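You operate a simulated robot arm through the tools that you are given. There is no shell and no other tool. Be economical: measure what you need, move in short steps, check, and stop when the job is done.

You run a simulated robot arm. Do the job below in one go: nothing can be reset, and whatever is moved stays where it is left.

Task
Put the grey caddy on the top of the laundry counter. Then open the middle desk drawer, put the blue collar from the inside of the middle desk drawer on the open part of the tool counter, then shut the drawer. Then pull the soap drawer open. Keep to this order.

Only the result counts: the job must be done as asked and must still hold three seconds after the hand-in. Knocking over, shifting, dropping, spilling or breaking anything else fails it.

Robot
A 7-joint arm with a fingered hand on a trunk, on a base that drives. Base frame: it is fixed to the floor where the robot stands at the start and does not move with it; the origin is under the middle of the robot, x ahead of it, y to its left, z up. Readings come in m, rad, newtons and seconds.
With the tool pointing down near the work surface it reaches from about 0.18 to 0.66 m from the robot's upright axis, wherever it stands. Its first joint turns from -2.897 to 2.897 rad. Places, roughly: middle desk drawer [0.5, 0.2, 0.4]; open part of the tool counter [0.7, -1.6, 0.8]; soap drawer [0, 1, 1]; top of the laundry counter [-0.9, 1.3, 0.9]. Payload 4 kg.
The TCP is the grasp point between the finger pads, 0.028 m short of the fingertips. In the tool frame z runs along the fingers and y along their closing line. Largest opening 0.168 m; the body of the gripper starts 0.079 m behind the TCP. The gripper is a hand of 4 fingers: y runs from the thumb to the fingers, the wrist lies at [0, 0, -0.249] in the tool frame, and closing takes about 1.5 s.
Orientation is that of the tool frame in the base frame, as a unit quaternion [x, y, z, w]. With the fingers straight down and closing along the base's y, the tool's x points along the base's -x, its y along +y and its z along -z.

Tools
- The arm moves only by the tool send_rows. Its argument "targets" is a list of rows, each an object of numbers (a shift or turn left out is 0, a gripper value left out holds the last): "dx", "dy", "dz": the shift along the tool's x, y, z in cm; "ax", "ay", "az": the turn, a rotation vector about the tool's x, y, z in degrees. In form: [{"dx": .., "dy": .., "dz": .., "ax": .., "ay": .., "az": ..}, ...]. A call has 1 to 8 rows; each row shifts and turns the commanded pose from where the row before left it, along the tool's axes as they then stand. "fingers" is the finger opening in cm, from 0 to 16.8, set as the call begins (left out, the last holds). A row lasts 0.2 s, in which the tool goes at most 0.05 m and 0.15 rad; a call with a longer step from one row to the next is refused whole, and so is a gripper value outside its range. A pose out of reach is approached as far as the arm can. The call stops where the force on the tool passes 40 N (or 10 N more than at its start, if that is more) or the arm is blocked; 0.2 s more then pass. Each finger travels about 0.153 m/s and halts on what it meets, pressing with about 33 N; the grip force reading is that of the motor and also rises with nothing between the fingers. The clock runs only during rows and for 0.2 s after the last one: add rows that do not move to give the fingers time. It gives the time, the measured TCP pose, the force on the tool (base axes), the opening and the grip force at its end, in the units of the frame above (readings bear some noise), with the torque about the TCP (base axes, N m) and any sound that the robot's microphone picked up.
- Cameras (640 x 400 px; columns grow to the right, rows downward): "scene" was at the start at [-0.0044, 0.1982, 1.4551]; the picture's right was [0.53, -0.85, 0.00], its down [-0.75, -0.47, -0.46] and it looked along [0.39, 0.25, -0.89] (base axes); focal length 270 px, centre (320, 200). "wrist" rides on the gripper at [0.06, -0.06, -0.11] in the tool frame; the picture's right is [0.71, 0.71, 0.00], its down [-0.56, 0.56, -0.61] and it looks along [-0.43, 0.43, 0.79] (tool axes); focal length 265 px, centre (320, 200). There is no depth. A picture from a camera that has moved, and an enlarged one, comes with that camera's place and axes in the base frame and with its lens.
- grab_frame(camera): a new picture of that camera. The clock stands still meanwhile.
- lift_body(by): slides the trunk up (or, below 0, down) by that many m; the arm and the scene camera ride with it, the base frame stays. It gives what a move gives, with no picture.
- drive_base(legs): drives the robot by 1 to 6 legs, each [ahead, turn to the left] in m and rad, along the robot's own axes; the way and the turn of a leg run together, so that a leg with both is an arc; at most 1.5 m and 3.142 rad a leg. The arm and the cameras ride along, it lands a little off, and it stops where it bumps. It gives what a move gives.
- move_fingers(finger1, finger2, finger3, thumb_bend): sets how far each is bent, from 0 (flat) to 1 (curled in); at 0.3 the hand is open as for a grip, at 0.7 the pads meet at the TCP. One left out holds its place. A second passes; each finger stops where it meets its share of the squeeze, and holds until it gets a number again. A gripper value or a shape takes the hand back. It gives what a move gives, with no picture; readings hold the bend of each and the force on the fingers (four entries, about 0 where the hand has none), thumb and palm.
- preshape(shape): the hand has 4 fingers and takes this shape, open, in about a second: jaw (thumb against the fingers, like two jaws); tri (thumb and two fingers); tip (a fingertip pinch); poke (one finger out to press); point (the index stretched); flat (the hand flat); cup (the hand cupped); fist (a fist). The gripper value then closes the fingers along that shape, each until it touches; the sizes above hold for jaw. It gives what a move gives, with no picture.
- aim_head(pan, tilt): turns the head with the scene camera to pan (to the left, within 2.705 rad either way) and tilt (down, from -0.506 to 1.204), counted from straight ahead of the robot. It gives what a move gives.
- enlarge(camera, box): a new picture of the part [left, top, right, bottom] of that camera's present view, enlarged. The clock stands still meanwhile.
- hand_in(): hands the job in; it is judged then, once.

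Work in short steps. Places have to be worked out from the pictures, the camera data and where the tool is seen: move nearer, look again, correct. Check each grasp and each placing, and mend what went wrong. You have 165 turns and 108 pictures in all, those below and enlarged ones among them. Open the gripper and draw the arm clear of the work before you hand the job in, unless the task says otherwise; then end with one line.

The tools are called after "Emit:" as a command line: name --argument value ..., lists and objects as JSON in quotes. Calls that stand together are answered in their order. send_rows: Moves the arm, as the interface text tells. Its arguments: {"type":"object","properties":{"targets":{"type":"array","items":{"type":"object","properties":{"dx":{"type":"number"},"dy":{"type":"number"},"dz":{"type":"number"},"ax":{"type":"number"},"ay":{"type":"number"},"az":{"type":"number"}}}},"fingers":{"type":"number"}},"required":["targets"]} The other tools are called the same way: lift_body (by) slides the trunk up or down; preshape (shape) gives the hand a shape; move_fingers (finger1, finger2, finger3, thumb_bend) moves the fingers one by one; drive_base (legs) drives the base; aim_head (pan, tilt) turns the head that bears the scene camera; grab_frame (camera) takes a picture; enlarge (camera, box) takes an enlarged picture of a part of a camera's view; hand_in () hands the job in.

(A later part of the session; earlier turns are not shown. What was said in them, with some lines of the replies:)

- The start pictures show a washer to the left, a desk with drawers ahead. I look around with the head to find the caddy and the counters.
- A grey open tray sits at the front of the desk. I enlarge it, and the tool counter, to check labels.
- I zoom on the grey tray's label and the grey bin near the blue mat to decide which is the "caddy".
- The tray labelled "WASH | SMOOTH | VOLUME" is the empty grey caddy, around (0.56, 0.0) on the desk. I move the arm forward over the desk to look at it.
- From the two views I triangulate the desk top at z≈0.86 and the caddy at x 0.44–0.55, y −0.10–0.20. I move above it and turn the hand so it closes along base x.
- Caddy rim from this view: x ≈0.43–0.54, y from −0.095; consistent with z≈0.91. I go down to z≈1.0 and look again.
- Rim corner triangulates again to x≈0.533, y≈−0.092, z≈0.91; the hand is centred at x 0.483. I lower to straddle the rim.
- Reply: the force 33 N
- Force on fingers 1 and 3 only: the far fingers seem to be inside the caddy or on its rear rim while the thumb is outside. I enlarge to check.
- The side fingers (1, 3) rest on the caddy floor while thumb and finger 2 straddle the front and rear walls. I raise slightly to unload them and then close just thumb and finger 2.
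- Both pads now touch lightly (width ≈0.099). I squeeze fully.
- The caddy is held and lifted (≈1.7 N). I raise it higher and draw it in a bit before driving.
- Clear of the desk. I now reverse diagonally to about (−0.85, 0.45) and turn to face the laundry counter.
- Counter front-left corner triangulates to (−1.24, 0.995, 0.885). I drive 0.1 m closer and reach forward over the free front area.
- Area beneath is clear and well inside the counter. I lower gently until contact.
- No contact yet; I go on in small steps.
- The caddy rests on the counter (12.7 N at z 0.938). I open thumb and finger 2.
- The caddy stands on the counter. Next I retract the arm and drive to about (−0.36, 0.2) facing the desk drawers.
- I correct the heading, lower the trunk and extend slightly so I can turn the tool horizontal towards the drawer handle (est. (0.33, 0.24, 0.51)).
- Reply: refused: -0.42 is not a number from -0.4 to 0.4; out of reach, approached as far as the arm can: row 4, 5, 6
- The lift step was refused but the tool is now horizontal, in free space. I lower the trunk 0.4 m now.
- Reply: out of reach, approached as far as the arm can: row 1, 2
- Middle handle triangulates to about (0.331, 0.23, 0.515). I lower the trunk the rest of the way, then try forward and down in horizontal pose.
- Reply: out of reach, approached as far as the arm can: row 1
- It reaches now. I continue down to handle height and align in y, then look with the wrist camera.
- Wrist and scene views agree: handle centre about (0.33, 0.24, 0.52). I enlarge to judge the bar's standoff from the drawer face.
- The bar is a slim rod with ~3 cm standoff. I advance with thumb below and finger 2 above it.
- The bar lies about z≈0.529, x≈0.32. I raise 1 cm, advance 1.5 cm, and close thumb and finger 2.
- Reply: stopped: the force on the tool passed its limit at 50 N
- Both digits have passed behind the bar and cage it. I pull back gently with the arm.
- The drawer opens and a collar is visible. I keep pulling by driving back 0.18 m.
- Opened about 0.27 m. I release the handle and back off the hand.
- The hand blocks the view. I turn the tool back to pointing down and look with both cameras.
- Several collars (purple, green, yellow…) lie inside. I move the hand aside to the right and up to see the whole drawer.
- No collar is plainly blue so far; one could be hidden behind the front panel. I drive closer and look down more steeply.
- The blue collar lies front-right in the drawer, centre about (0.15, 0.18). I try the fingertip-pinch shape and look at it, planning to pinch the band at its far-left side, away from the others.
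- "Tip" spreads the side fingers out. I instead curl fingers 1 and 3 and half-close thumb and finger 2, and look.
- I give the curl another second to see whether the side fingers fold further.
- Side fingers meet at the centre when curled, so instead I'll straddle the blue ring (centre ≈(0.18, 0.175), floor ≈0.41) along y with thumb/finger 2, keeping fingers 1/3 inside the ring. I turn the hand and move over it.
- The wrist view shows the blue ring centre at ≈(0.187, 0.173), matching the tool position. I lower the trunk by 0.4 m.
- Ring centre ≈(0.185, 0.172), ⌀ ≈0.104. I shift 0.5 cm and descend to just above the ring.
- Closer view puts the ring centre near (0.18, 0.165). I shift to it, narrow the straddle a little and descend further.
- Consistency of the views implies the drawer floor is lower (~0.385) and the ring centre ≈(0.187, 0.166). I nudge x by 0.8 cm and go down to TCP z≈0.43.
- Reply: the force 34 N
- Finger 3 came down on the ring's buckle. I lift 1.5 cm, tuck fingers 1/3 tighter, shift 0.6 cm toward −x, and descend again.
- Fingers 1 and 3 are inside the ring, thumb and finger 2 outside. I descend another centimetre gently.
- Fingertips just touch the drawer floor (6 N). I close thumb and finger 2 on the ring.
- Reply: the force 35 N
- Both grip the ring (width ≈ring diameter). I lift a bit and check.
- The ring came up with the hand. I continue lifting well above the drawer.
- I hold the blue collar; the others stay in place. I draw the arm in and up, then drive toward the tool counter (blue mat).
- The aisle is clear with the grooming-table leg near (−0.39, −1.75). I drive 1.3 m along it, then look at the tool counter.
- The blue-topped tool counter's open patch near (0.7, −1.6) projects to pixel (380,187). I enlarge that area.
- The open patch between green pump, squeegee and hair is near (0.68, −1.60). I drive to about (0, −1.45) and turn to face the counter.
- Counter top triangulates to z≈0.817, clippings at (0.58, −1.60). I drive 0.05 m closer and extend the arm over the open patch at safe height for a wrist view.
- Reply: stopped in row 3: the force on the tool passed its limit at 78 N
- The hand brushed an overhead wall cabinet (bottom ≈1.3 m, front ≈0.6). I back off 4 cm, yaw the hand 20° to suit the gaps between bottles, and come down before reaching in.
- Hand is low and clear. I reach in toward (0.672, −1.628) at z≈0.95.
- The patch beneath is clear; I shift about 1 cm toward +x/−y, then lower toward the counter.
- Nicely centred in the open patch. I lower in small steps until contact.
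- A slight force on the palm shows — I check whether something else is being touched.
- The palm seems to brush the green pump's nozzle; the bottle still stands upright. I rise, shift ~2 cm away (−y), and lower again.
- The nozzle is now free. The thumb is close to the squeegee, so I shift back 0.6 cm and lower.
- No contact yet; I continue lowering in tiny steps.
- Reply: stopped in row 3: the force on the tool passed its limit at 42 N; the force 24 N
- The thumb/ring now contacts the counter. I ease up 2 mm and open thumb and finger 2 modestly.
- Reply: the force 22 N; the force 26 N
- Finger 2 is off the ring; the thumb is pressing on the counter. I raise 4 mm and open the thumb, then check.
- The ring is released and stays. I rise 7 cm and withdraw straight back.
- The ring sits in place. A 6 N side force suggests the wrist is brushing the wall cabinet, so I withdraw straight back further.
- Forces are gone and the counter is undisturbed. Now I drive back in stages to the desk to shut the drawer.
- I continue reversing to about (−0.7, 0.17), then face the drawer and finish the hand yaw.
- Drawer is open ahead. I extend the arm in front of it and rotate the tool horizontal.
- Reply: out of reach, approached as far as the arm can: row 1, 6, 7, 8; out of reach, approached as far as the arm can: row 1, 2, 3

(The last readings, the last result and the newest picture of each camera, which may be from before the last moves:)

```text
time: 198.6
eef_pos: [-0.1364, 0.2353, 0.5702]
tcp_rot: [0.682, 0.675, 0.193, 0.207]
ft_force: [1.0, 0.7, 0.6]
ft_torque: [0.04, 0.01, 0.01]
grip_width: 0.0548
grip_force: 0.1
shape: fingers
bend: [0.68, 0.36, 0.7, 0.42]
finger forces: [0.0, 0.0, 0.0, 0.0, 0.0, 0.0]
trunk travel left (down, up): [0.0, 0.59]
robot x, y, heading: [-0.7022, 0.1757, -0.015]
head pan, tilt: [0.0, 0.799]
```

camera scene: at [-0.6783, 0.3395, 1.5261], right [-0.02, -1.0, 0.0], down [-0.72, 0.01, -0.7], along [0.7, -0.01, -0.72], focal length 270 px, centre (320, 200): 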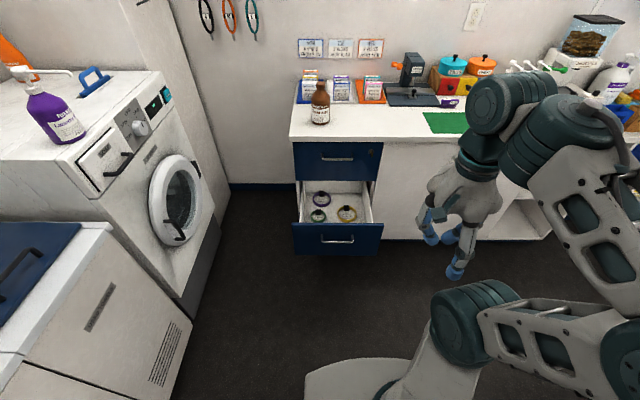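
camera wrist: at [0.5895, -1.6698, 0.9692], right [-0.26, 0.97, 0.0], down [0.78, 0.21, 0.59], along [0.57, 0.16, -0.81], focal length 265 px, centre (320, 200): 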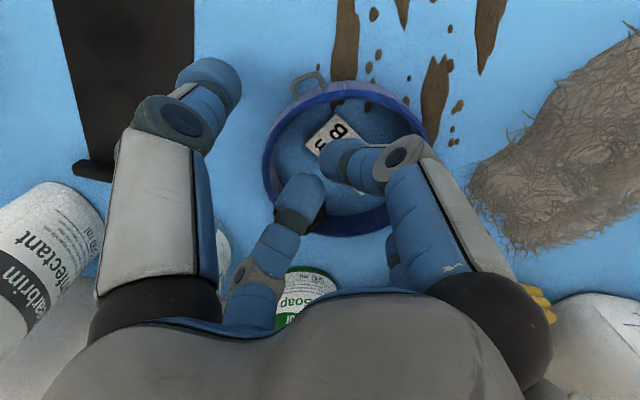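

The wrist could not reach full horizontal here yet. I bring all digits together for pushing and extend slightly to see whether the pose becomes reachable.

Emit:
move_fingers --finger2 0.68 --thumb_bend 0.68

Emit:
send_rows --targets '[{"dz": 2}, {"dz": 2}, {}]'

Emit:
grab_frame --camera "scene"

```text
time: 199.6
eef_pos: [-0.1364, 0.2347, 0.5713]
tcp_rot: [0.682, 0.674, 0.194, 0.207]
ft_force: [0.6, 0.2, -0.1]
ft_torque: [-0.01, -0.01, -0.01]
grip_width: 0.0047
grip_force: 0.2
shape: fingers
bend: [0.68, 0.67, 0.7, 0.67]
finger forces: [0.0, 0.0, 0.0, 0.0, 0.0, 0.1]
trunk travel left (down, up): [0.0, 0.59]
robot x, y, heading: [-0.7013, 0.1734, -0.02]
head pan, tilt: [0.0, 0.799]
```

```text
time: 200.4
eef_pos: [-0.1143, 0.2386, 0.5649]
tcp_rot: [0.683, 0.675, 0.19, 0.205]
ft_force: [0.7, 0.3, -0.1]
ft_torque: [0.0, 0.0, -0.02]
grip_width: 0.0048
grip_force: 0.0
shape: fingers
bend: [0.68, 0.67, 0.7, 0.67]
finger forces: [0.0, 0.0, 0.0, 0.0, 0.0, 0.1]
out of reach, approached as far as the arm can: row 1, 2
trunk travel left (down, up): [0.0, 0.59]
robot x, y, heading: [-0.7087, 0.1755, -0.022]
head pan, tilt: [0.0, 0.799]
```

```text
20 pictures are left
camera scene: at [-0.6783, 0.3395, 0.9761], right [-0.02, -1.0, 0.0], down [-0.72, 0.01, -0.7], along [0.7, -0.01, -0.72], focal length 270 px, centre (320, 200)
```

scene: 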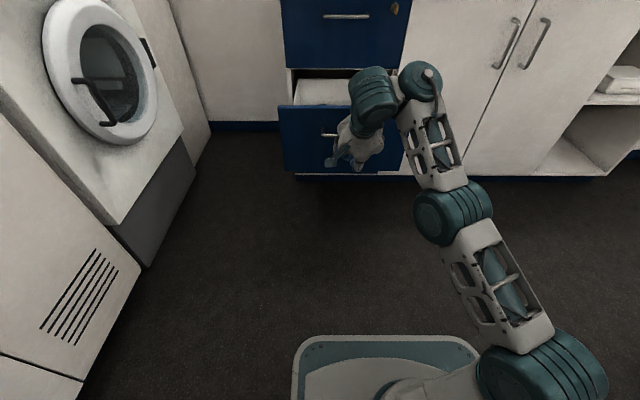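

The tilted pose is fine for pushing; I need the hand ~6 cm lower so the digits meet the handle bar. I try a small downward move.

Emit:
send_rows --targets '[{"dy": -3}, {"dy": -3}, {}]'

```text
time: 201.2
eef_pos: [-0.1658, 0.2411, 0.5636]
tcp_rot: [0.683, 0.675, 0.19, 0.205]
ft_force: [-0.4, -0.1, 0.5]
ft_torque: [0.02, 0.0, 0.02]
grip_width: 0.0045
grip_force: 0.1
shape: fingers
bend: [0.68, 0.67, 0.7, 0.67]
finger forces: [0.0, 0.0, 0.0, 0.0, 0.1, 0.0]
out of reach, approached as far as the arm can: row 1, 2
trunk travel left (down, up): [0.0, 0.59]
robot x, y, heading: [-0.7064, 0.1777, -0.018]
head pan, tilt: [0.0, 0.799]
```

The arm's elbow configuration is limiting it. I go back to vertical, closer in and higher, and retry the tilt from a shorter radius as it worked before.

Emit:
send_rows --targets '[{"ax": 8.3}, {"ax": 8.3}, {"ax": 8.3}, {"ax": 8.2}, {"dz": -4}, {"dz": -4}, {"dz": -4}, {"dz": -4}]'

Emit:
lift_body --by 0.4

Emit:
send_rows --targets '[{"dy": -3}, {"dy": -3}, {"dy": -2}, {}]'

Emit:
grab_frame --camera "scene"

```text
time: 203.0
eef_pos: [-0.1654, 0.24, 0.674]
tcp_rot: [0.713, 0.701, -0.006, 0.004]
ft_force: [0.0, -0.5, 0.2]
ft_torque: [0.01, -0.04, 0.03]
grip_width: 0.0047
grip_force: 0.1
shape: fingers
bend: [0.68, 0.67, 0.7, 0.68]
finger forces: [0.0, 0.0, 0.0, 0.0, 0.0, 0.0]
out of reach, approached as far as the arm can: row 7, 8
trunk travel left (down, up): [0.0, 0.59]
robot x, y, heading: [-0.7061, 0.1764, -0.015]
head pan, tilt: [0.0, 0.799]
```

```text
time: 206.8
eef_pos: [-0.1647, 0.2414, 1.0741]
tcp_rot: [0.713, 0.701, -0.007, 0.004]
ft_force: [-0.1, 0.0, 0.2]
ft_torque: [-0.03, 0.01, -0.04]
grip_width: 0.005
grip_force: 0.0
shape: fingers
bend: [0.68, 0.67, 0.7, 0.68]
finger forces: [0.1, 0.0, 0.0, 0.0, 0.1, 0.0]
trunk travel left (down, up): [-0.4, 0.19]
robot x, y, heading: [-0.7033, 0.1766, -0.027]
head pan, tilt: [0.0, 0.799]
```

```text
time: 207.8
eef_pos: [-0.2424, 0.2419, 1.0712]
tcp_rot: [0.713, 0.701, -0.007, 0.004]
ft_force: [-0.6, -0.3, -0.6]
ft_torque: [0.04, -0.01, -0.01]
grip_width: 0.0046
grip_force: 0.1
shape: fingers
bend: [0.68, 0.67, 0.7, 0.68]
finger forces: [0.0, 0.0, 0.0, 0.1, 0.0, 0.0]
trunk travel left (down, up): [-0.4, 0.19]
robot x, y, heading: [-0.6993, 0.1752, -0.016]
head pan, tilt: [0.0, 0.799]
```

```text
19 pictures are left
camera scene: at [-0.6784, 0.3396, 1.3761], right [-0.02, -1.0, 0.0], down [-0.72, 0.01, -0.7], along [0.7, -0.01, -0.72], focal length 270 px, centre (320, 200)
```

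scene: 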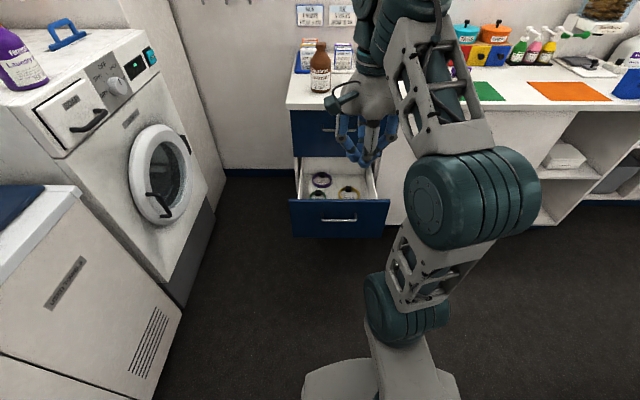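

The elbow is back in the earlier configuration. I redo the −90° tilt in this posture.

Emit:
send_rows --targets '[{"dy": 3}, {"ax": -8.18}, {"ax": -8.18}, {"ax": -8.18}, {"ax": -8.18}, {"ax": -8.18}, {"ax": -8.18}, {"ax": -8.18}]'

Emit:
send_rows --targets '[{"ax": -8.18}, {"ax": -8.18}, {"ax": -8.18}, {"ax": -8.18}]'

```text
time: 209.6
eef_pos: [-0.2144, 0.2408, 1.0737]
tcp_rot: [0.623, 0.619, 0.33, 0.346]
ft_force: [0.0, 0.2, 0.2]
ft_torque: [0.0, -0.02, 0.0]
grip_width: 0.0049
grip_force: 0.0
shape: fingers
bend: [0.68, 0.67, 0.7, 0.68]
finger forces: [0.0, 0.0, 0.1, 0.1, 0.0, 0.0]
trunk travel left (down, up): [-0.4, 0.19]
robot x, y, heading: [-0.7027, 0.1759, -0.012]
head pan, tilt: [0.0, 0.799]
```

```text
time: 210.7
eef_pos: [-0.2069, 0.272, 1.1206]
tcp_rot: [0.492, 0.541, 0.526, 0.434]
ft_force: [-0.3, 0.3, -0.6]
ft_torque: [-0.04, 0.02, -0.05]
grip_width: 0.0047
grip_force: 0.1
shape: fingers
bend: [0.68, 0.67, 0.7, 0.68]
finger forces: [0.0, 0.0, 0.0, 0.0, 0.0, 0.1]
out of reach, approached as far as the arm can: row 3, 4
trunk travel left (down, up): [-0.4, 0.19]
robot x, y, heading: [-0.7045, 0.1766, -0.019]
head pan, tilt: [0.0, 0.799]
stopped in row 4: the arm was blocked; the commanded pose is now the measured one
```

The tool is nearly horizontal now. I lower the trunk 0.4 m and then move forward and down to handle height.

Emit:
lift_body --by -0.4

Emit:
send_rows --targets '[{"dz": 4, "dx": -1.5}, {"dz": 4, "dx": -1.5}, {"dz": 4, "dx": -1.5}, {"dy": -4}, {"dy": -4}, {"dy": -4}, {"dy": -4}, {"dy": -3}]'

```text
time: 214.6
eef_pos: [-0.2069, 0.2734, 0.7177]
tcp_rot: [0.493, 0.542, 0.527, 0.431]
ft_force: [0.4, -0.2, -0.6]
ft_torque: [-0.01, -0.03, 0.0]
grip_width: 0.0046
grip_force: 0.0
shape: fingers
bend: [0.68, 0.67, 0.7, 0.68]
finger forces: [0.1, 0.0, 0.0, 0.0, 0.0, 0.0]
trunk travel left (down, up): [0.0, 0.59]
robot x, y, heading: [-0.7029, 0.1768, -0.02]
head pan, tilt: [0.0, 0.799]
```

```text
time: 216.4
eef_pos: [-0.0993, 0.2577, 0.5176]
tcp_rot: [0.491, 0.541, 0.529, 0.431]
ft_force: [0.3, 0.9, 0.4]
ft_torque: [-0.01, 0.03, -0.01]
grip_width: 0.0046
grip_force: 0.1
shape: fingers
bend: [0.68, 0.67, 0.7, 0.68]
finger forces: [0.1, 0.0, 0.0, 0.0, 0.1, 0.0]
trunk travel left (down, up): [0.0, 0.59]
robot x, y, heading: [-0.7029, 0.178, -0.017]
head pan, tilt: [0.0, 0.799]
```

The hand is right in front of the handle bar at z 0.52. I drive forward to push the drawer in, then finish with the arm.

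Emit:
drive_base --legs '[[0.36, 0]]'

Emit:
grab_frame --camera "scene"

```text
time: 218.7
eef_pos: [0.2652, 0.2421, 0.5168]
tcp_rot: [0.493, 0.54, 0.526, 0.434]
ft_force: [-0.8, -0.2, 1.0]
ft_torque: [-0.02, -0.06, -0.02]
grip_width: 0.0045
grip_force: 0.8
shape: fingers
bend: [0.68, 0.67, 0.7, 0.68]
finger forces: [0.0, 1.4, 0.0, 0.0, 0.0, 0.0]
trunk travel left (down, up): [0.0, 0.59]
robot x, y, heading: [-0.3377, 0.1686, -0.026]
head pan, tilt: [0.0, 0.799]
```

```text
18 pictures are left
camera scene: at [-0.313, 0.3309, 0.9761], right [-0.03, -1.0, 0.0], down [-0.72, 0.02, -0.7], along [0.7, -0.02, -0.72], focal length 270 px, centre (320, 200)
```

scene: 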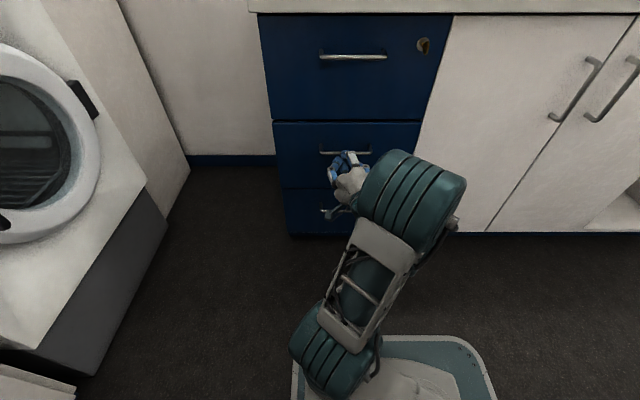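

The drawer looks almost shut. I push on with the arm until it stops.

Emit:
send_rows --targets '[{"dz": 1.5}, {"dz": 1.5}, {"dz": 1.5}, {"dz": 1.5}, {"dz": 1.5}, {"dz": 1.5}]'

Emit:
enlarge --camera "scene" --box '[240, 0, 460, 250]'

```text
time: 219.2
eef_pos: [0.2794, 0.2443, 0.5178]
tcp_rot: [0.493, 0.537, 0.528, 0.436]
ft_force: [-35.5, -4.3, 8.0]
ft_torque: [-0.12, -0.58, 0.05]
grip_width: 0.0037
grip_force: 27.0
shape: fingers
bend: [0.69, 0.73, 0.7, 0.68]
finger forces: [10.4, 43.3, 0.0, 0.0, 0.0, 0.1]
trunk travel left (down, up): [0.0, 0.59]
robot x, y, heading: [-0.3392, 0.1672, -0.03]
head pan, tilt: [0.0, 0.799]
stopped in row 2: the force on the tool passed its limit at 61 N (the readings are from after the stop); the commanded pose is now the measured one
```

```text
1.60 times, centred on (350, 125) of scene
camera zoom: at [-0.3159, 0.3307, 0.9763], right [-0.03, -1.0, 0.0], down [-0.71, 0.02, -0.7], along [0.7, -0.02, -0.72], focal length 432 px, centre (272, 320)
```

zoom: 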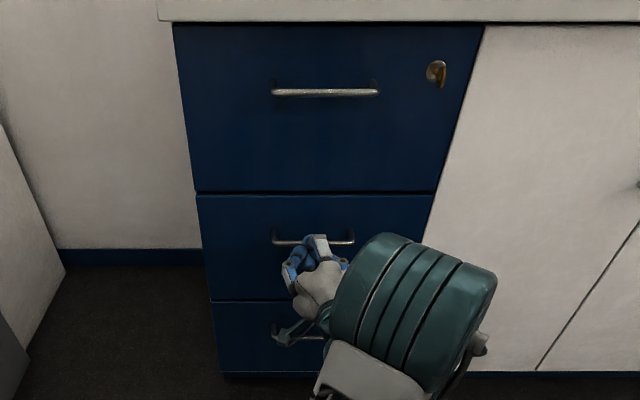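

The drawer is flush and shut (hard stop). I back away.

Emit:
send_rows --targets '[{"dz": -2}, {"dz": -3}, {"dz": -3}]'

Emit:
drive_base --legs '[[-0.25, 0]]'

Emit:
lift_body --by 0.4

Emit:
aim_head --pan 0.75 --tilt 0.6

Emit:
grab_frame --camera "scene"

```text
time: 220.0
eef_pos: [0.2018, 0.2352, 0.5208]
tcp_rot: [0.495, 0.539, 0.526, 0.434]
ft_force: [-0.3, 0.6, -0.1]
ft_torque: [0.04, 0.0, 0.0]
grip_width: 0.004
grip_force: 0.1
shape: fingers
bend: [0.68, 0.67, 0.7, 0.68]
finger forces: [0.0, 0.1, 0.0, 0.0, 0.0, 0.0]
trunk travel left (down, up): [0.0, 0.59]
robot x, y, heading: [-0.3381, 0.1674, -0.027]
head pan, tilt: [0.0, 0.799]
```

```text
time: 221.8
eef_pos: [-0.044, 0.2426, 0.5209]
tcp_rot: [0.493, 0.54, 0.526, 0.433]
ft_force: [-0.4, 0.2, 0.4]
ft_torque: [-0.02, 0.01, -0.01]
grip_width: 0.004
grip_force: 0.0
shape: fingers
bend: [0.68, 0.67, 0.7, 0.68]
finger forces: [0.1, 0.1, 0.1, 0.0, 0.1, 0.0]
trunk travel left (down, up): [0.0, 0.59]
robot x, y, heading: [-0.5886, 0.1722, -0.028]
head pan, tilt: [0.0, 0.799]
```

```text
time: 225.6
eef_pos: [-0.0429, 0.2422, 0.9204]
tcp_rot: [0.494, 0.54, 0.527, 0.433]
ft_force: [0.0, 0.1, -0.4]
ft_torque: [0.0, 0.02, 0.01]
grip_width: 0.0041
grip_force: 0.1
shape: fingers
bend: [0.68, 0.67, 0.7, 0.68]
finger forces: [0.0, 0.1, 0.0, 0.0, 0.0, 0.0]
trunk travel left (down, up): [-0.4, 0.19]
robot x, y, heading: [-0.5851, 0.1757, -0.025]
head pan, tilt: [0.0, 0.799]
```

```text
time: 226.7
eef_pos: [-0.0437, 0.2417, 0.921]
tcp_rot: [0.493, 0.54, 0.526, 0.433]
ft_force: [-0.1, 0.7, -0.2]
ft_torque: [-0.01, -0.03, -0.01]
grip_width: 0.0043
grip_force: 0.1
shape: fingers
bend: [0.68, 0.67, 0.7, 0.68]
finger forces: [0.1, 0.0, 0.0, 0.0, 0.0, 0.0]
trunk travel left (down, up): [-0.4, 0.19]
robot x, y, heading: [-0.5879, 0.1717, -0.023]
head pan, tilt: [0.75, 0.6]
```

```text
16 pictures are left
camera scene: at [-0.5741, 0.3981, 1.393], right [0.66, -0.75, 0.0], down [-0.42, -0.37, -0.82], along [0.62, 0.55, -0.57], focal length 270 px, centre (320, 200)
```

scene: 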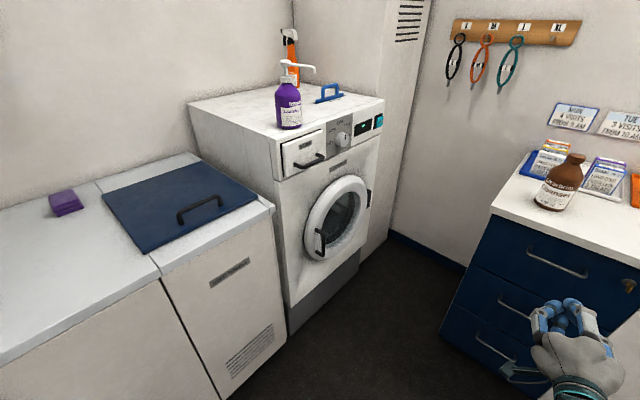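

Soap-drawer handle triangulates to about (0.003, 0.96, 0.985). I raise the trunk for clearance over the desk corner and drive round to stand in front of it at about (0.085, 0.26) facing +y.

Emit:
lift_body --by 0.18

Emit:
drive_base --legs '[[0, 1.594], [-0.42, 0]]'

```text
time: 228.7
eef_pos: [-0.043, 0.2431, 1.1006]
tcp_rot: [0.494, 0.54, 0.527, 0.432]
ft_force: [0.2, 0.5, -0.3]
ft_torque: [0.03, -0.01, -0.04]
grip_width: 0.0046
grip_force: 0.1
shape: fingers
bend: [0.68, 0.67, 0.7, 0.68]
finger forces: [0.0, 0.0, 0.0, 0.0, 0.0, 0.1]
trunk travel left (down, up): [-0.58, 0.01]
robot x, y, heading: [-0.5914, 0.1708, -0.026]
head pan, tilt: [0.75, 0.6]
```

```text
time: 235.3
eef_pos: [-0.6746, 0.2968, 1.1011]
tcp_rot: [-0.062, 0.728, 0.676, -0.092]
ft_force: [-0.3, 0.2, 0.6]
ft_torque: [-0.01, 0.04, 0.02]
grip_width: 0.0044
grip_force: 0.1
shape: fingers
bend: [0.68, 0.67, 0.7, 0.68]
finger forces: [0.0, 0.0, 0.0, 0.0, 0.1, 0.1]
trunk travel left (down, up): [-0.58, 0.01]
robot x, y, heading: [-0.5654, -0.2392, 1.623]
head pan, tilt: [0.75, 0.6]
```

Continue: turn, drive toward (0.084, 0.25), and face the washer.

Emit:
drive_base --legs '[[0, -0.977], [0.813, 0], [0, 0.925]]'

Emit:
lift_body --by -0.11

Emit:
aim_head --pan 0.0 --tilt 0.6

Emit:
grab_frame --camera "scene"

```text
time: 241.6
eef_pos: [0.4111, 0.5666, 1.1001]
tcp_rot: [0.303, 0.665, 0.635, 0.25]
ft_force: [-0.4, 0.1, -0.9]
ft_torque: [0.05, -0.04, 0.01]
grip_width: 0.0042
grip_force: 0.0
shape: fingers
bend: [0.68, 0.67, 0.7, 0.68]
finger forces: [0.0, 0.0, 0.0, 0.0, 0.2, 0.0]
trunk travel left (down, up): [-0.58, 0.01]
robot x, y, heading: [0.0078, 0.1981, 0.584]
head pan, tilt: [0.75, 0.6]
stopped in leg 2: the robot was blocked; the commanded pose is now the measured one
```

```text
time: 243.0
eef_pos: [0.4109, 0.5684, 0.9909]
tcp_rot: [0.304, 0.664, 0.636, 0.249]
ft_force: [-0.3, -0.3, 0.2]
ft_torque: [0.01, -0.02, -0.03]
grip_width: 0.0042
grip_force: 0.1
shape: fingers
bend: [0.68, 0.67, 0.7, 0.68]
finger forces: [0.0, 0.0, 0.0, 0.1, 0.0, 0.0]
trunk travel left (down, up): [-0.47, 0.12]
robot x, y, heading: [0.0101, 0.1976, 0.582]
head pan, tilt: [0.75, 0.6]
```

```text
time: 244.1
eef_pos: [0.4091, 0.5678, 0.9902]
tcp_rot: [0.304, 0.665, 0.635, 0.25]
ft_force: [0.4, -0.6, -0.7]
ft_torque: [0.01, 0.0, 0.04]
grip_width: 0.0046
grip_force: 0.0
shape: fingers
bend: [0.68, 0.67, 0.7, 0.68]
finger forces: [0.0, 0.1, 0.0, 0.0, 0.1, 0.0]
trunk travel left (down, up): [-0.47, 0.12]
robot x, y, heading: [0.0139, 0.196, 0.588]
head pan, tilt: [0.0, 0.6]
```

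```text
15 pictures are left
camera scene: at [-0.0567, 0.352, 1.463], right [0.55, -0.83, 0.0], down [-0.47, -0.31, -0.83], along [0.69, 0.46, -0.56], focal length 270 px, centre (320, 200)
```

scene: 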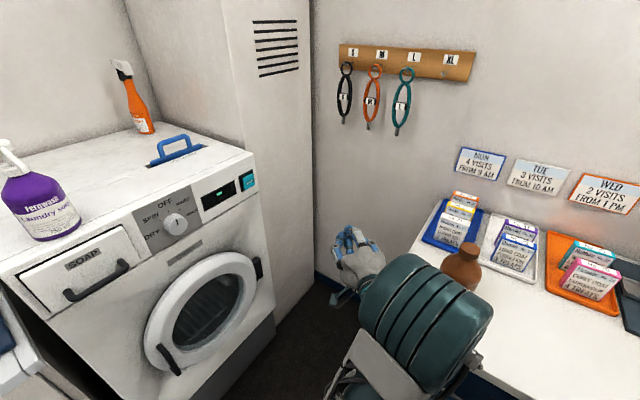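

The base bumped the desk front lightly and stopped. I back off, turn to face +y, and check that the desk drawers are still shut.

Emit:
drive_base --legs '[[-0.13, 0], [0, 0.983]]'

Emit:
aim_head --pan -1.2 --tilt 0.85

Emit:
grab_frame --camera "scene"

```text
time: 247.9
eef_pos: [-0.1782, 0.6688, 0.9917]
tcp_rot: [-0.044, 0.73, 0.677, -0.078]
ft_force: [-0.7, -0.3, 0.0]
ft_torque: [-0.01, -0.01, 0.04]
grip_width: 0.0045
grip_force: 0.1
shape: fingers
bend: [0.68, 0.67, 0.7, 0.68]
finger forces: [0.0, 0.1, 0.0, 0.1, 0.0, 0.0]
trunk travel left (down, up): [-0.47, 0.12]
robot x, y, heading: [-0.0979, 0.1309, 1.561]
head pan, tilt: [0.0, 0.6]
```

```text
time: 249.3
eef_pos: [-0.1793, 0.6691, 0.9912]
tcp_rot: [-0.044, 0.73, 0.677, -0.078]
ft_force: [-0.6, -0.5, -0.1]
ft_torque: [0.02, 0.04, 0.01]
grip_width: 0.0044
grip_force: 0.1
shape: fingers
bend: [0.68, 0.67, 0.7, 0.68]
finger forces: [0.0, 0.0, 0.1, 0.1, 0.0, 0.0]
trunk travel left (down, up): [-0.47, 0.12]
robot x, y, heading: [-0.0991, 0.1263, 1.563]
head pan, tilt: [-1.201, 0.85]
```

```text
14 pictures are left
camera scene: at [-0.1875, 0.099, 1.4421], right [0.35, -0.94, 0.0], down [-0.7, -0.26, -0.66], along [0.62, 0.23, -0.75], focal length 270 px, centre (320, 200)
```

scene: 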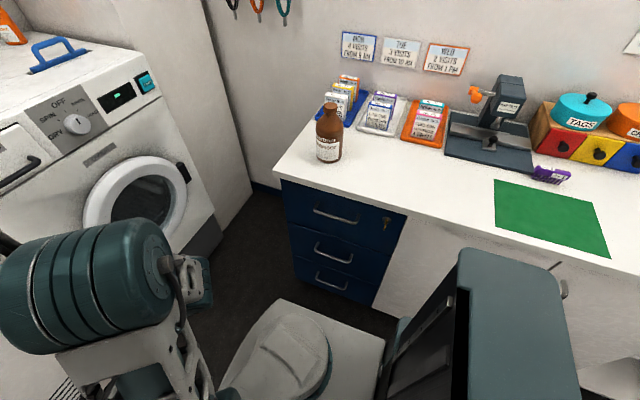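

All desk drawers are shut and nothing moved. I open the hand, straighten its yaw, shift right toward the soap handle and drive 0.1 m closer.

Emit:
move_fingers --finger1 0.3 --finger2 0.3 --finger3 0.3 --thumb_bend 0.3

Emit:
send_rows --targets '[{"ay": -8.4}, {"ay": -1.5, "dx": -2}, {"dx": -4}, {"dx": -4}, {"dx": -4}, {"dx": -4}]'

Emit:
drive_base --legs '[[0.1, 0]]'

Emit:
aim_head --pan -0.1 --tilt 0.65

Emit:
grab_frame --camera "scene"

Emit:
grab_frame --camera "wrist"

```text
time: 250.3
eef_pos: [-0.1778, 0.6688, 0.9907]
tcp_rot: [-0.044, 0.73, 0.678, -0.077]
ft_force: [-0.1, 0.5, 0.1]
ft_torque: [0.02, 0.0, 0.02]
grip_width: 0.1168
grip_force: 0.0
shape: fingers
bend: [0.3, 0.3, 0.3, 0.3]
finger forces: [0.1, 0.0, 0.0, 0.0, 0.1, 0.1]
trunk travel left (down, up): [-0.47, 0.12]
robot x, y, heading: [-0.0994, 0.1307, 1.557]
head pan, tilt: [-1.201, 0.85]
```

```text
time: 251.7
eef_pos: [0.001, 0.6696, 0.9809]
tcp_rot: [0.014, 0.734, 0.679, -0.014]
ft_force: [-0.8, 0.1, -0.1]
ft_torque: [0.0, 0.0, -0.01]
grip_width: 0.1172
grip_force: 0.0
shape: fingers
bend: [0.3, 0.3, 0.3, 0.3]
finger forces: [0.1, 0.1, 0.0, 0.0, 0.0, 0.0]
trunk travel left (down, up): [-0.47, 0.12]
robot x, y, heading: [-0.1011, 0.1291, 1.561]
head pan, tilt: [-1.201, 0.85]
```

```text
time: 252.8
eef_pos: [0.0009, 0.7724, 0.9806]
tcp_rot: [0.013, 0.734, 0.679, -0.015]
ft_force: [0.0, 0.1, 0.1]
ft_torque: [0.0, -0.02, -0.01]
grip_width: 0.117
grip_force: 0.1
shape: fingers
bend: [0.3, 0.3, 0.3, 0.3]
finger forces: [0.0, 0.0, 0.1, 0.0, 0.0, 0.0]
trunk travel left (down, up): [-0.47, 0.12]
robot x, y, heading: [-0.0982, 0.2297, 1.564]
head pan, tilt: [-1.201, 0.85]
```

```text
time: 254.2
eef_pos: [0.0011, 0.7722, 0.9816]
tcp_rot: [0.013, 0.734, 0.679, -0.015]
ft_force: [0.6, -0.6, 0.0]
ft_torque: [-0.01, 0.02, 0.02]
grip_width: 0.1167
grip_force: 0.0
shape: fingers
bend: [0.3, 0.3, 0.3, 0.3]
finger forces: [0.0, 0.1, 0.0, 0.0, 0.1, 0.0]
trunk travel left (down, up): [-0.47, 0.12]
robot x, y, heading: [-0.1003, 0.2284, 1.56]
head pan, tilt: [-0.099, 0.649]
```

```text
13 pictures are left
camera scene: at [-0.2501, 0.2594, 1.4587], right [0.99, -0.11, 0.0], down [-0.07, -0.6, -0.8], along [0.09, 0.79, -0.6], focal length 270 px, centre (320, 200)
```

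scene: 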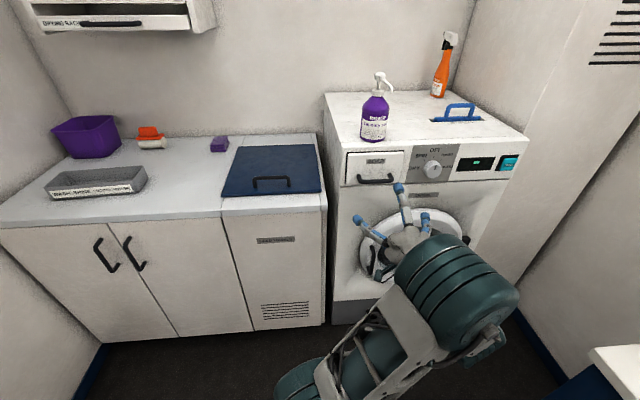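

```text
12 pictures are left
camera wrist: at [-0.0622, 0.6592, 0.9317], right [-0.68, 0.05, 0.73], down [0.58, -0.57, 0.58], along [0.45, 0.82, 0.35], focal length 265 px, centre (320, 200)
```

wrist: 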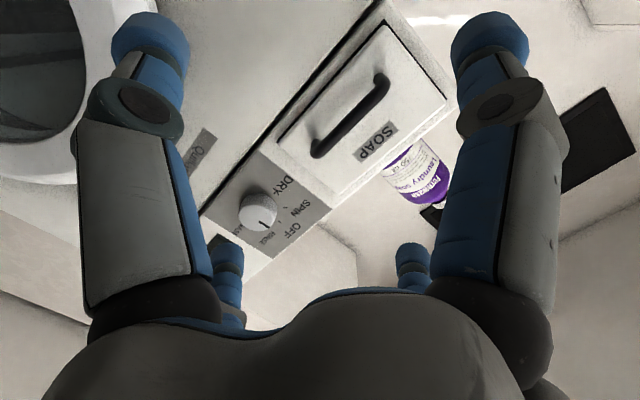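

Handle centre ≈(0.0, 0.945, 1.002). I half-close thumb/finger 2, level the tool, raise 2 cm and approach.

Emit:
move_fingers --finger2 0.45 --thumb_bend 0.45

Emit:
send_rows --targets '[{"ax": -4.5, "dy": 2}, {"dz": 4}, {"dz": 4}, {"dz": 4}]'

Emit:
grab_frame --camera "wrist"

Emit:
enlarge --camera "scene" --box '[320, 130, 480, 250]'

```text
time: 255.2
eef_pos: [0.0016, 0.7724, 0.9808]
tcp_rot: [0.014, 0.734, 0.679, -0.015]
ft_force: [0.2, -0.3, 1.3]
ft_torque: [-0.02, 0.0, 0.01]
grip_width: 0.0974
grip_force: 0.1
shape: fingers
bend: [0.3, 0.45, 0.3, 0.45]
finger forces: [0.0, 0.0, 0.1, 0.0, 0.0, 0.1]
trunk travel left (down, up): [-0.47, 0.12]
robot x, y, heading: [-0.096, 0.2329, 1.562]
head pan, tilt: [-0.099, 0.649]
```

```text
time: 256.2
eef_pos: [0.002, 0.8923, 1.002]
tcp_rot: [0.015, 0.706, 0.708, -0.014]
ft_force: [0.2, -0.7, 0.2]
ft_torque: [-0.04, 0.0, -0.03]
grip_width: 0.0974
grip_force: 0.1
shape: fingers
bend: [0.3, 0.45, 0.3, 0.45]
finger forces: [0.0, 0.0, 0.0, 0.0, 0.0, 0.0]
trunk travel left (down, up): [-0.47, 0.12]
robot x, y, heading: [-0.0939, 0.235, 1.561]
head pan, tilt: [-0.099, 0.649]
```

```text
11 pictures are left
camera wrist: at [-0.0615, 0.7853, 0.9436], right [-0.68, 0.0, 0.74], down [0.58, -0.62, 0.53], along [0.45, 0.79, 0.42], focal length 265 px, centre (320, 200)
```

wrist: 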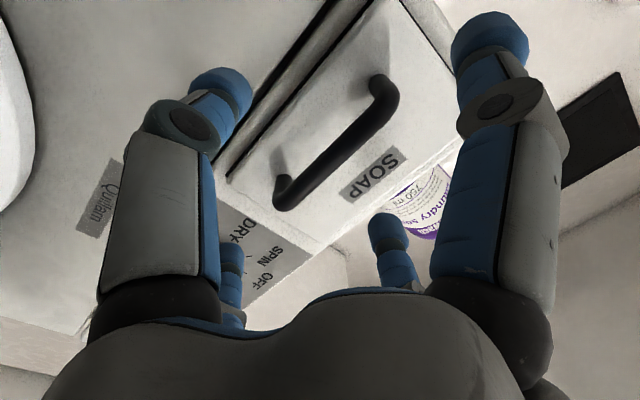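

```text
3.33 times, centred on (400, 190) of scene
camera zoom: at [-0.2502, 0.2595, 1.4587], right [0.99, -0.11, 0.0], down [-0.06, -0.6, -0.8], along [0.09, 0.79, -0.6], focal length 900 px, centre (53, 233)
```

zoom: 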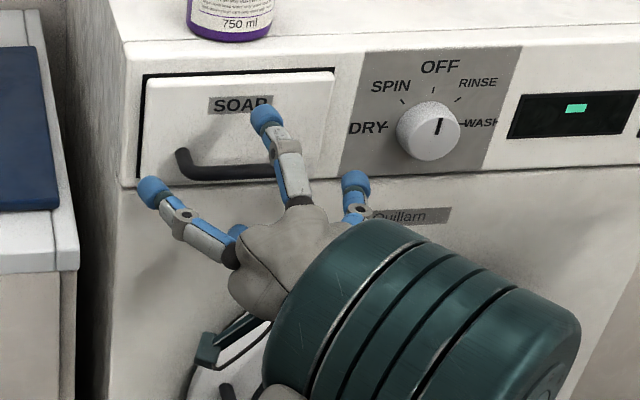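

Bar at ≈(−0.003, 0.95, 1.007). I advance 5 cm so the digits can close behind it.

Emit:
send_rows --targets '[{"dz": 2, "dy": 0.4}, {"dz": 1.5}, {"dz": 1}, {"dz": 0.5}]'

Emit:
move_fingers --finger2 0.75 --thumb_bend 0.75

Emit:
grab_frame --camera "wrist"

```text
time: 257.0
eef_pos: [0.0002, 0.9309, 1.0069]
tcp_rot: [0.017, 0.706, 0.708, -0.015]
ft_force: [-6.5, -38.2, -4.9]
ft_torque: [2.32, -0.4, -0.06]
grip_width: 0.0972
grip_force: 19.4
shape: fingers
bend: [0.3, 0.43, 0.3, 0.45]
finger forces: [0.1, 37.9, 0.1, 0.0, 0.1, 0.0]
trunk travel left (down, up): [-0.47, 0.12]
robot x, y, heading: [-0.0941, 0.2289, 1.565]
head pan, tilt: [-0.099, 0.649]
stopped in row 4: the force on the tool passed its limit at 49 N (the readings are from after the stop); the commanded pose is now the measured one
```

```text
time: 257.7
eef_pos: [0.0001, 0.9325, 1.0005]
tcp_rot: [0.016, 0.711, 0.703, -0.015]
ft_force: [-6.4, -30.4, -13.3]
ft_torque: [2.23, -0.84, -0.12]
grip_width: 0.0826
grip_force: 27.7
shape: fingers
bend: [0.3, 0.38, 0.3, 0.62]
finger forces: [0.1, 34.9, 0.0, 0.1, 20.1, 0.1]
trunk travel left (down, up): [-0.47, 0.12]
robot x, y, heading: [-0.0959, 0.2304, 1.558]
head pan, tilt: [-0.099, 0.649]
stopped: the force on the tool passed its limit at 50 N (the readings are from after the stop); the commanded pose is now the measured one
```

```text
9 pictures are left
camera wrist: at [-0.0634, 0.8231, 0.9437], right [-0.67, 0.01, 0.74], down [0.58, -0.61, 0.54], along [0.45, 0.79, 0.4], focal length 265 px, centre (320, 200)
```

wrist: 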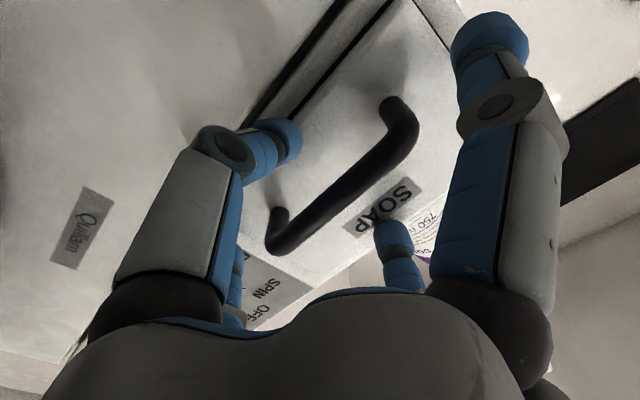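

Finger 2's tip is jammed on the drawer face. I retreat 1 cm and close again.

Emit:
send_rows --targets '[{"dz": -0.6}, {"dz": -0.5, "dy": 0.6}, {}]'

Emit:
move_fingers --finger2 0.75 --thumb_bend 0.75

Emit:
grab_frame --camera "wrist"

```text
time: 258.5
eef_pos: [0.0017, 0.925, 1.0062]
tcp_rot: [0.016, 0.711, 0.703, -0.015]
ft_force: [-0.8, 1.7, -7.6]
ft_torque: [-0.02, -0.01, -0.04]
grip_width: 0.0785
grip_force: 3.4
shape: fingers
bend: [0.3, 0.5, 0.3, 0.72]
finger forces: [0.0, 0.0, 0.1, 0.0, 6.5, 0.0]
trunk travel left (down, up): [-0.47, 0.12]
robot x, y, heading: [-0.1027, 0.2299, 1.563]
head pan, tilt: [-0.099, 0.649]
```

```text
time: 259.5
eef_pos: [0.0015, 0.925, 1.0079]
tcp_rot: [0.017, 0.71, 0.704, -0.015]
ft_force: [0.0, 1.1, -4.2]
ft_torque: [-0.01, 0.02, 0.03]
grip_width: 0.0789
grip_force: 4.3
shape: fingers
bend: [0.3, 0.73, 0.3, 0.72]
finger forces: [0.0, 0.0, 0.1, 0.0, 7.9, 0.1]
trunk travel left (down, up): [-0.47, 0.12]
robot x, y, heading: [-0.0977, 0.2277, 1.566]
head pan, tilt: [-0.099, 0.649]
```

```text
8 pictures are left
camera wrist: at [-0.0621, 0.8164, 0.9501], right [-0.67, 0.01, 0.74], down [0.58, -0.61, 0.54], along [0.45, 0.79, 0.41], focal length 265 px, centre (320, 200)
```

wrist: 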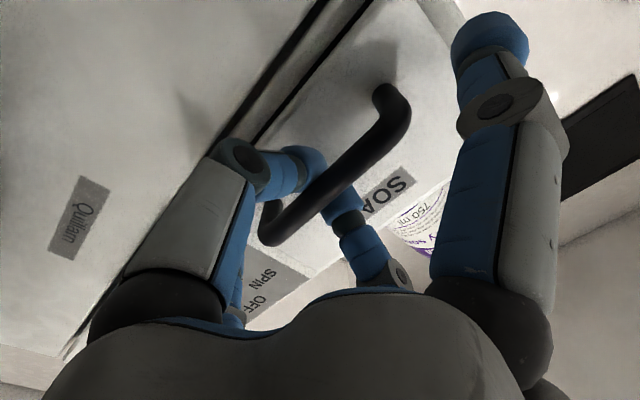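

Both digits now cage the bar. I pull back with the arm.

Emit:
send_rows --targets '[{"dz": -1.5}, {"dz": -2}, {"dz": -2}, {"dz": -2}, {"dz": -2}]'

Emit:
enlarge --camera "scene" --box '[320, 110, 480, 250]'

```text
time: 260.7
eef_pos: [0.0016, 0.828, 1.0083]
tcp_rot: [0.017, 0.709, 0.705, -0.015]
ft_force: [0.0, 0.0, -1.2]
ft_torque: [0.02, 0.04, -0.02]
grip_width: 0.0789
grip_force: 0.0
shape: fingers
bend: [0.3, 0.73, 0.3, 0.72]
finger forces: [0.0, 0.0, 0.0, 0.0, 0.0, 0.0]
trunk travel left (down, up): [-0.47, 0.12]
robot x, y, heading: [-0.0996, 0.2295, 1.561]
head pan, tilt: [-0.099, 0.649]
```

```text
2.86 times, centred on (400, 180) of scene
camera zoom: at [-0.2501, 0.2587, 1.4587], right [0.99, -0.11, 0.0], down [-0.06, -0.6, -0.8], along [0.09, 0.79, -0.6], focal length 772 px, centre (91, 257)
```

zoom: 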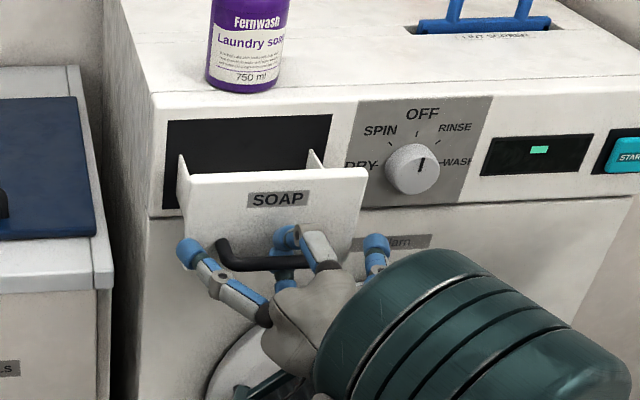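

The soap drawer is opening (~9 cm). I keep pulling until it reaches its stop or ~18 cm.

Emit:
send_rows --targets '[{"dz": -1.5}, {"dz": -1.5}, {"dz": -1.5}, {"dz": -1.5}]'

```text
time: 261.7
eef_pos: [0.0004, 0.7711, 1.0089]
tcp_rot: [0.017, 0.711, 0.703, -0.017]
ft_force: [-0.9, 9.7, -6.2]
ft_torque: [0.0, -0.02, 0.03]
grip_width: 0.0801
grip_force: 9.3
shape: fingers
bend: [0.3, 0.72, 0.3, 0.66]
finger forces: [0.0, 5.9, 0.0, 0.0, 12.6, 0.0]
trunk travel left (down, up): [-0.47, 0.12]
robot x, y, heading: [-0.0941, 0.2345, 1.568]
head pan, tilt: [-0.099, 0.649]
```

The pull force rose (≈10 N): the drawer has reached its stop at ~15 cm. I relax, open the hand, and back out.

Emit:
send_rows --targets '[{"dz": 0.5}, {}]'

Emit:
move_fingers --finger2 0.35 --thumb_bend 0.35

Emit:
drive_base --legs '[[-0.2, 0]]'

Emit:
grab_frame --camera "scene"

```text
time: 262.3
eef_pos: [0.0004, 0.7747, 1.0091]
tcp_rot: [0.017, 0.71, 0.704, -0.016]
ft_force: [-4.1, -0.1, -8.2]
ft_torque: [-0.17, 0.01, 0.07]
grip_width: 0.08
grip_force: 11.2
shape: fingers
bend: [0.3, 0.73, 0.3, 0.66]
finger forces: [0.0, 8.1, 0.1, 0.1, 14.9, 0.0]
trunk travel left (down, up): [-0.47, 0.12]
robot x, y, heading: [-0.0993, 0.2311, 1.56]
head pan, tilt: [-0.099, 0.649]
```

```text
time: 263.3
eef_pos: [0.0027, 0.7746, 1.0097]
tcp_rot: [0.016, 0.71, 0.704, -0.015]
ft_force: [0.3, -0.4, -0.2]
ft_torque: [0.02, 0.03, -0.02]
grip_width: 0.11
grip_force: 0.2
shape: fingers
bend: [0.3, 0.35, 0.3, 0.35]
finger forces: [0.0, 0.1, 0.0, 0.1, 0.1, 0.1]
trunk travel left (down, up): [-0.47, 0.12]
robot x, y, heading: [-0.0976, 0.2302, 1.564]
head pan, tilt: [-0.099, 0.649]
```

```text
time: 264.9
eef_pos: [0.0032, 0.574, 1.0103]
tcp_rot: [0.019, 0.71, 0.704, -0.013]
ft_force: [-1.0, -0.6, -0.4]
ft_torque: [0.02, -0.03, -0.01]
grip_width: 0.11
grip_force: 0.1
shape: fingers
bend: [0.3, 0.35, 0.3, 0.35]
finger forces: [0.0, 0.0, 0.0, 0.1, 0.0, 0.0]
trunk travel left (down, up): [-0.47, 0.12]
robot x, y, heading: [-0.1018, 0.0266, 1.556]
head pan, tilt: [-0.099, 0.649]
```

```text
6 pictures are left
camera scene: at [-0.2522, 0.0589, 1.4587], right [0.99, -0.11, 0.0], down [-0.07, -0.6, -0.8], along [0.09, 0.79, -0.6], focal length 270 px, centre (320, 200)
```

scene: 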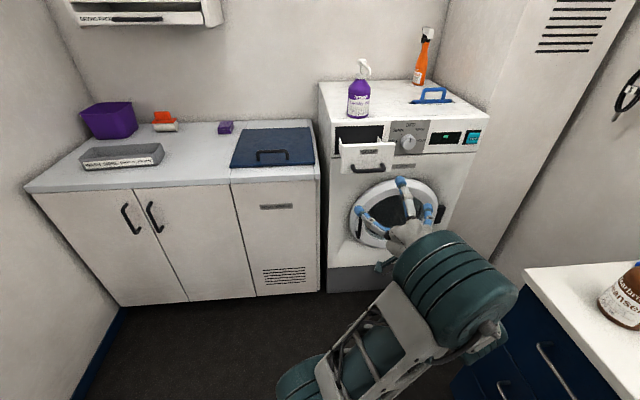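

Soap drawer stands open, caddy is in place, hand is clear. One last check of the blue collar and desk drawer.

Emit:
aim_head --pan -2.55 --tilt 0.5

Emit:
grab_frame --camera "scene"

Emit:
enlarge --camera "scene" --box '[280, 60, 440, 180]'

```text
time: 267.1
eef_pos: [0.005, 0.5732, 1.0106]
tcp_rot: [0.019, 0.71, 0.703, -0.013]
ft_force: [-1.1, -0.2, 0.3]
ft_torque: [-0.01, -0.01, -0.02]
grip_width: 0.1099
grip_force: 0.1
shape: fingers
bend: [0.3, 0.35, 0.3, 0.35]
finger forces: [0.1, 0.1, 0.0, 0.0, 0.0, 0.0]
trunk travel left (down, up): [-0.47, 0.12]
robot x, y, heading: [-0.095, 0.0278, 1.556]
head pan, tilt: [-2.55, 0.499]
```

```text
5 pictures are left
camera scene: at [-0.2123, -0.1035, 1.4721], right [-0.84, -0.55, 0.0], down [-0.26, 0.4, -0.88], along [0.48, -0.74, -0.48], focal length 270 px, centre (320, 200)
```

scene: 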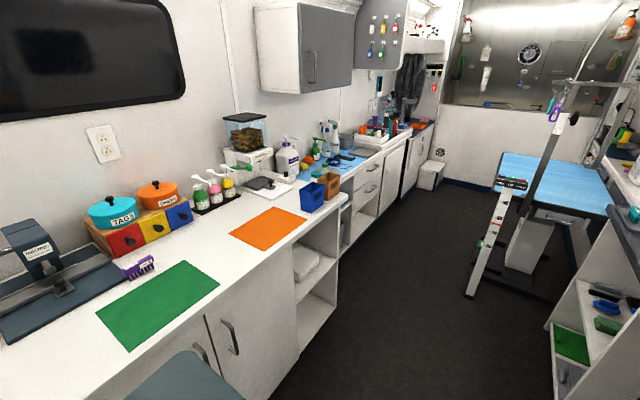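

```text
3.33 times, centred on (360, 120) of scene
camera zoom: at [-0.2123, -0.1035, 1.4721], right [-0.84, -0.55, 0.0], down [-0.26, 0.4, -0.88], along [0.48, -0.74, -0.48], focal length 900 px, centre (187, 467)
```

zoom: 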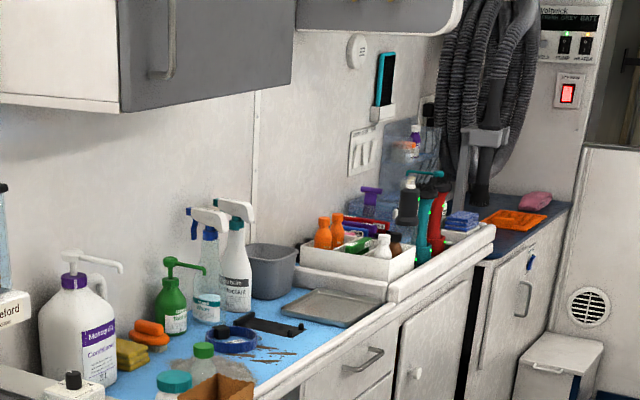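

The collar rests on the tool counter with everything around it upright, and the other steps are done. I hand in.

Emit:
hand_in

```text
The job is handed in.
```

I finished the whole job in the order asked and handed it in. The grey caddy is on the laundry counter. The blue collar is on the open part of the tool counter, the middle desk drawer is shut and the soap drawer is pulled open.
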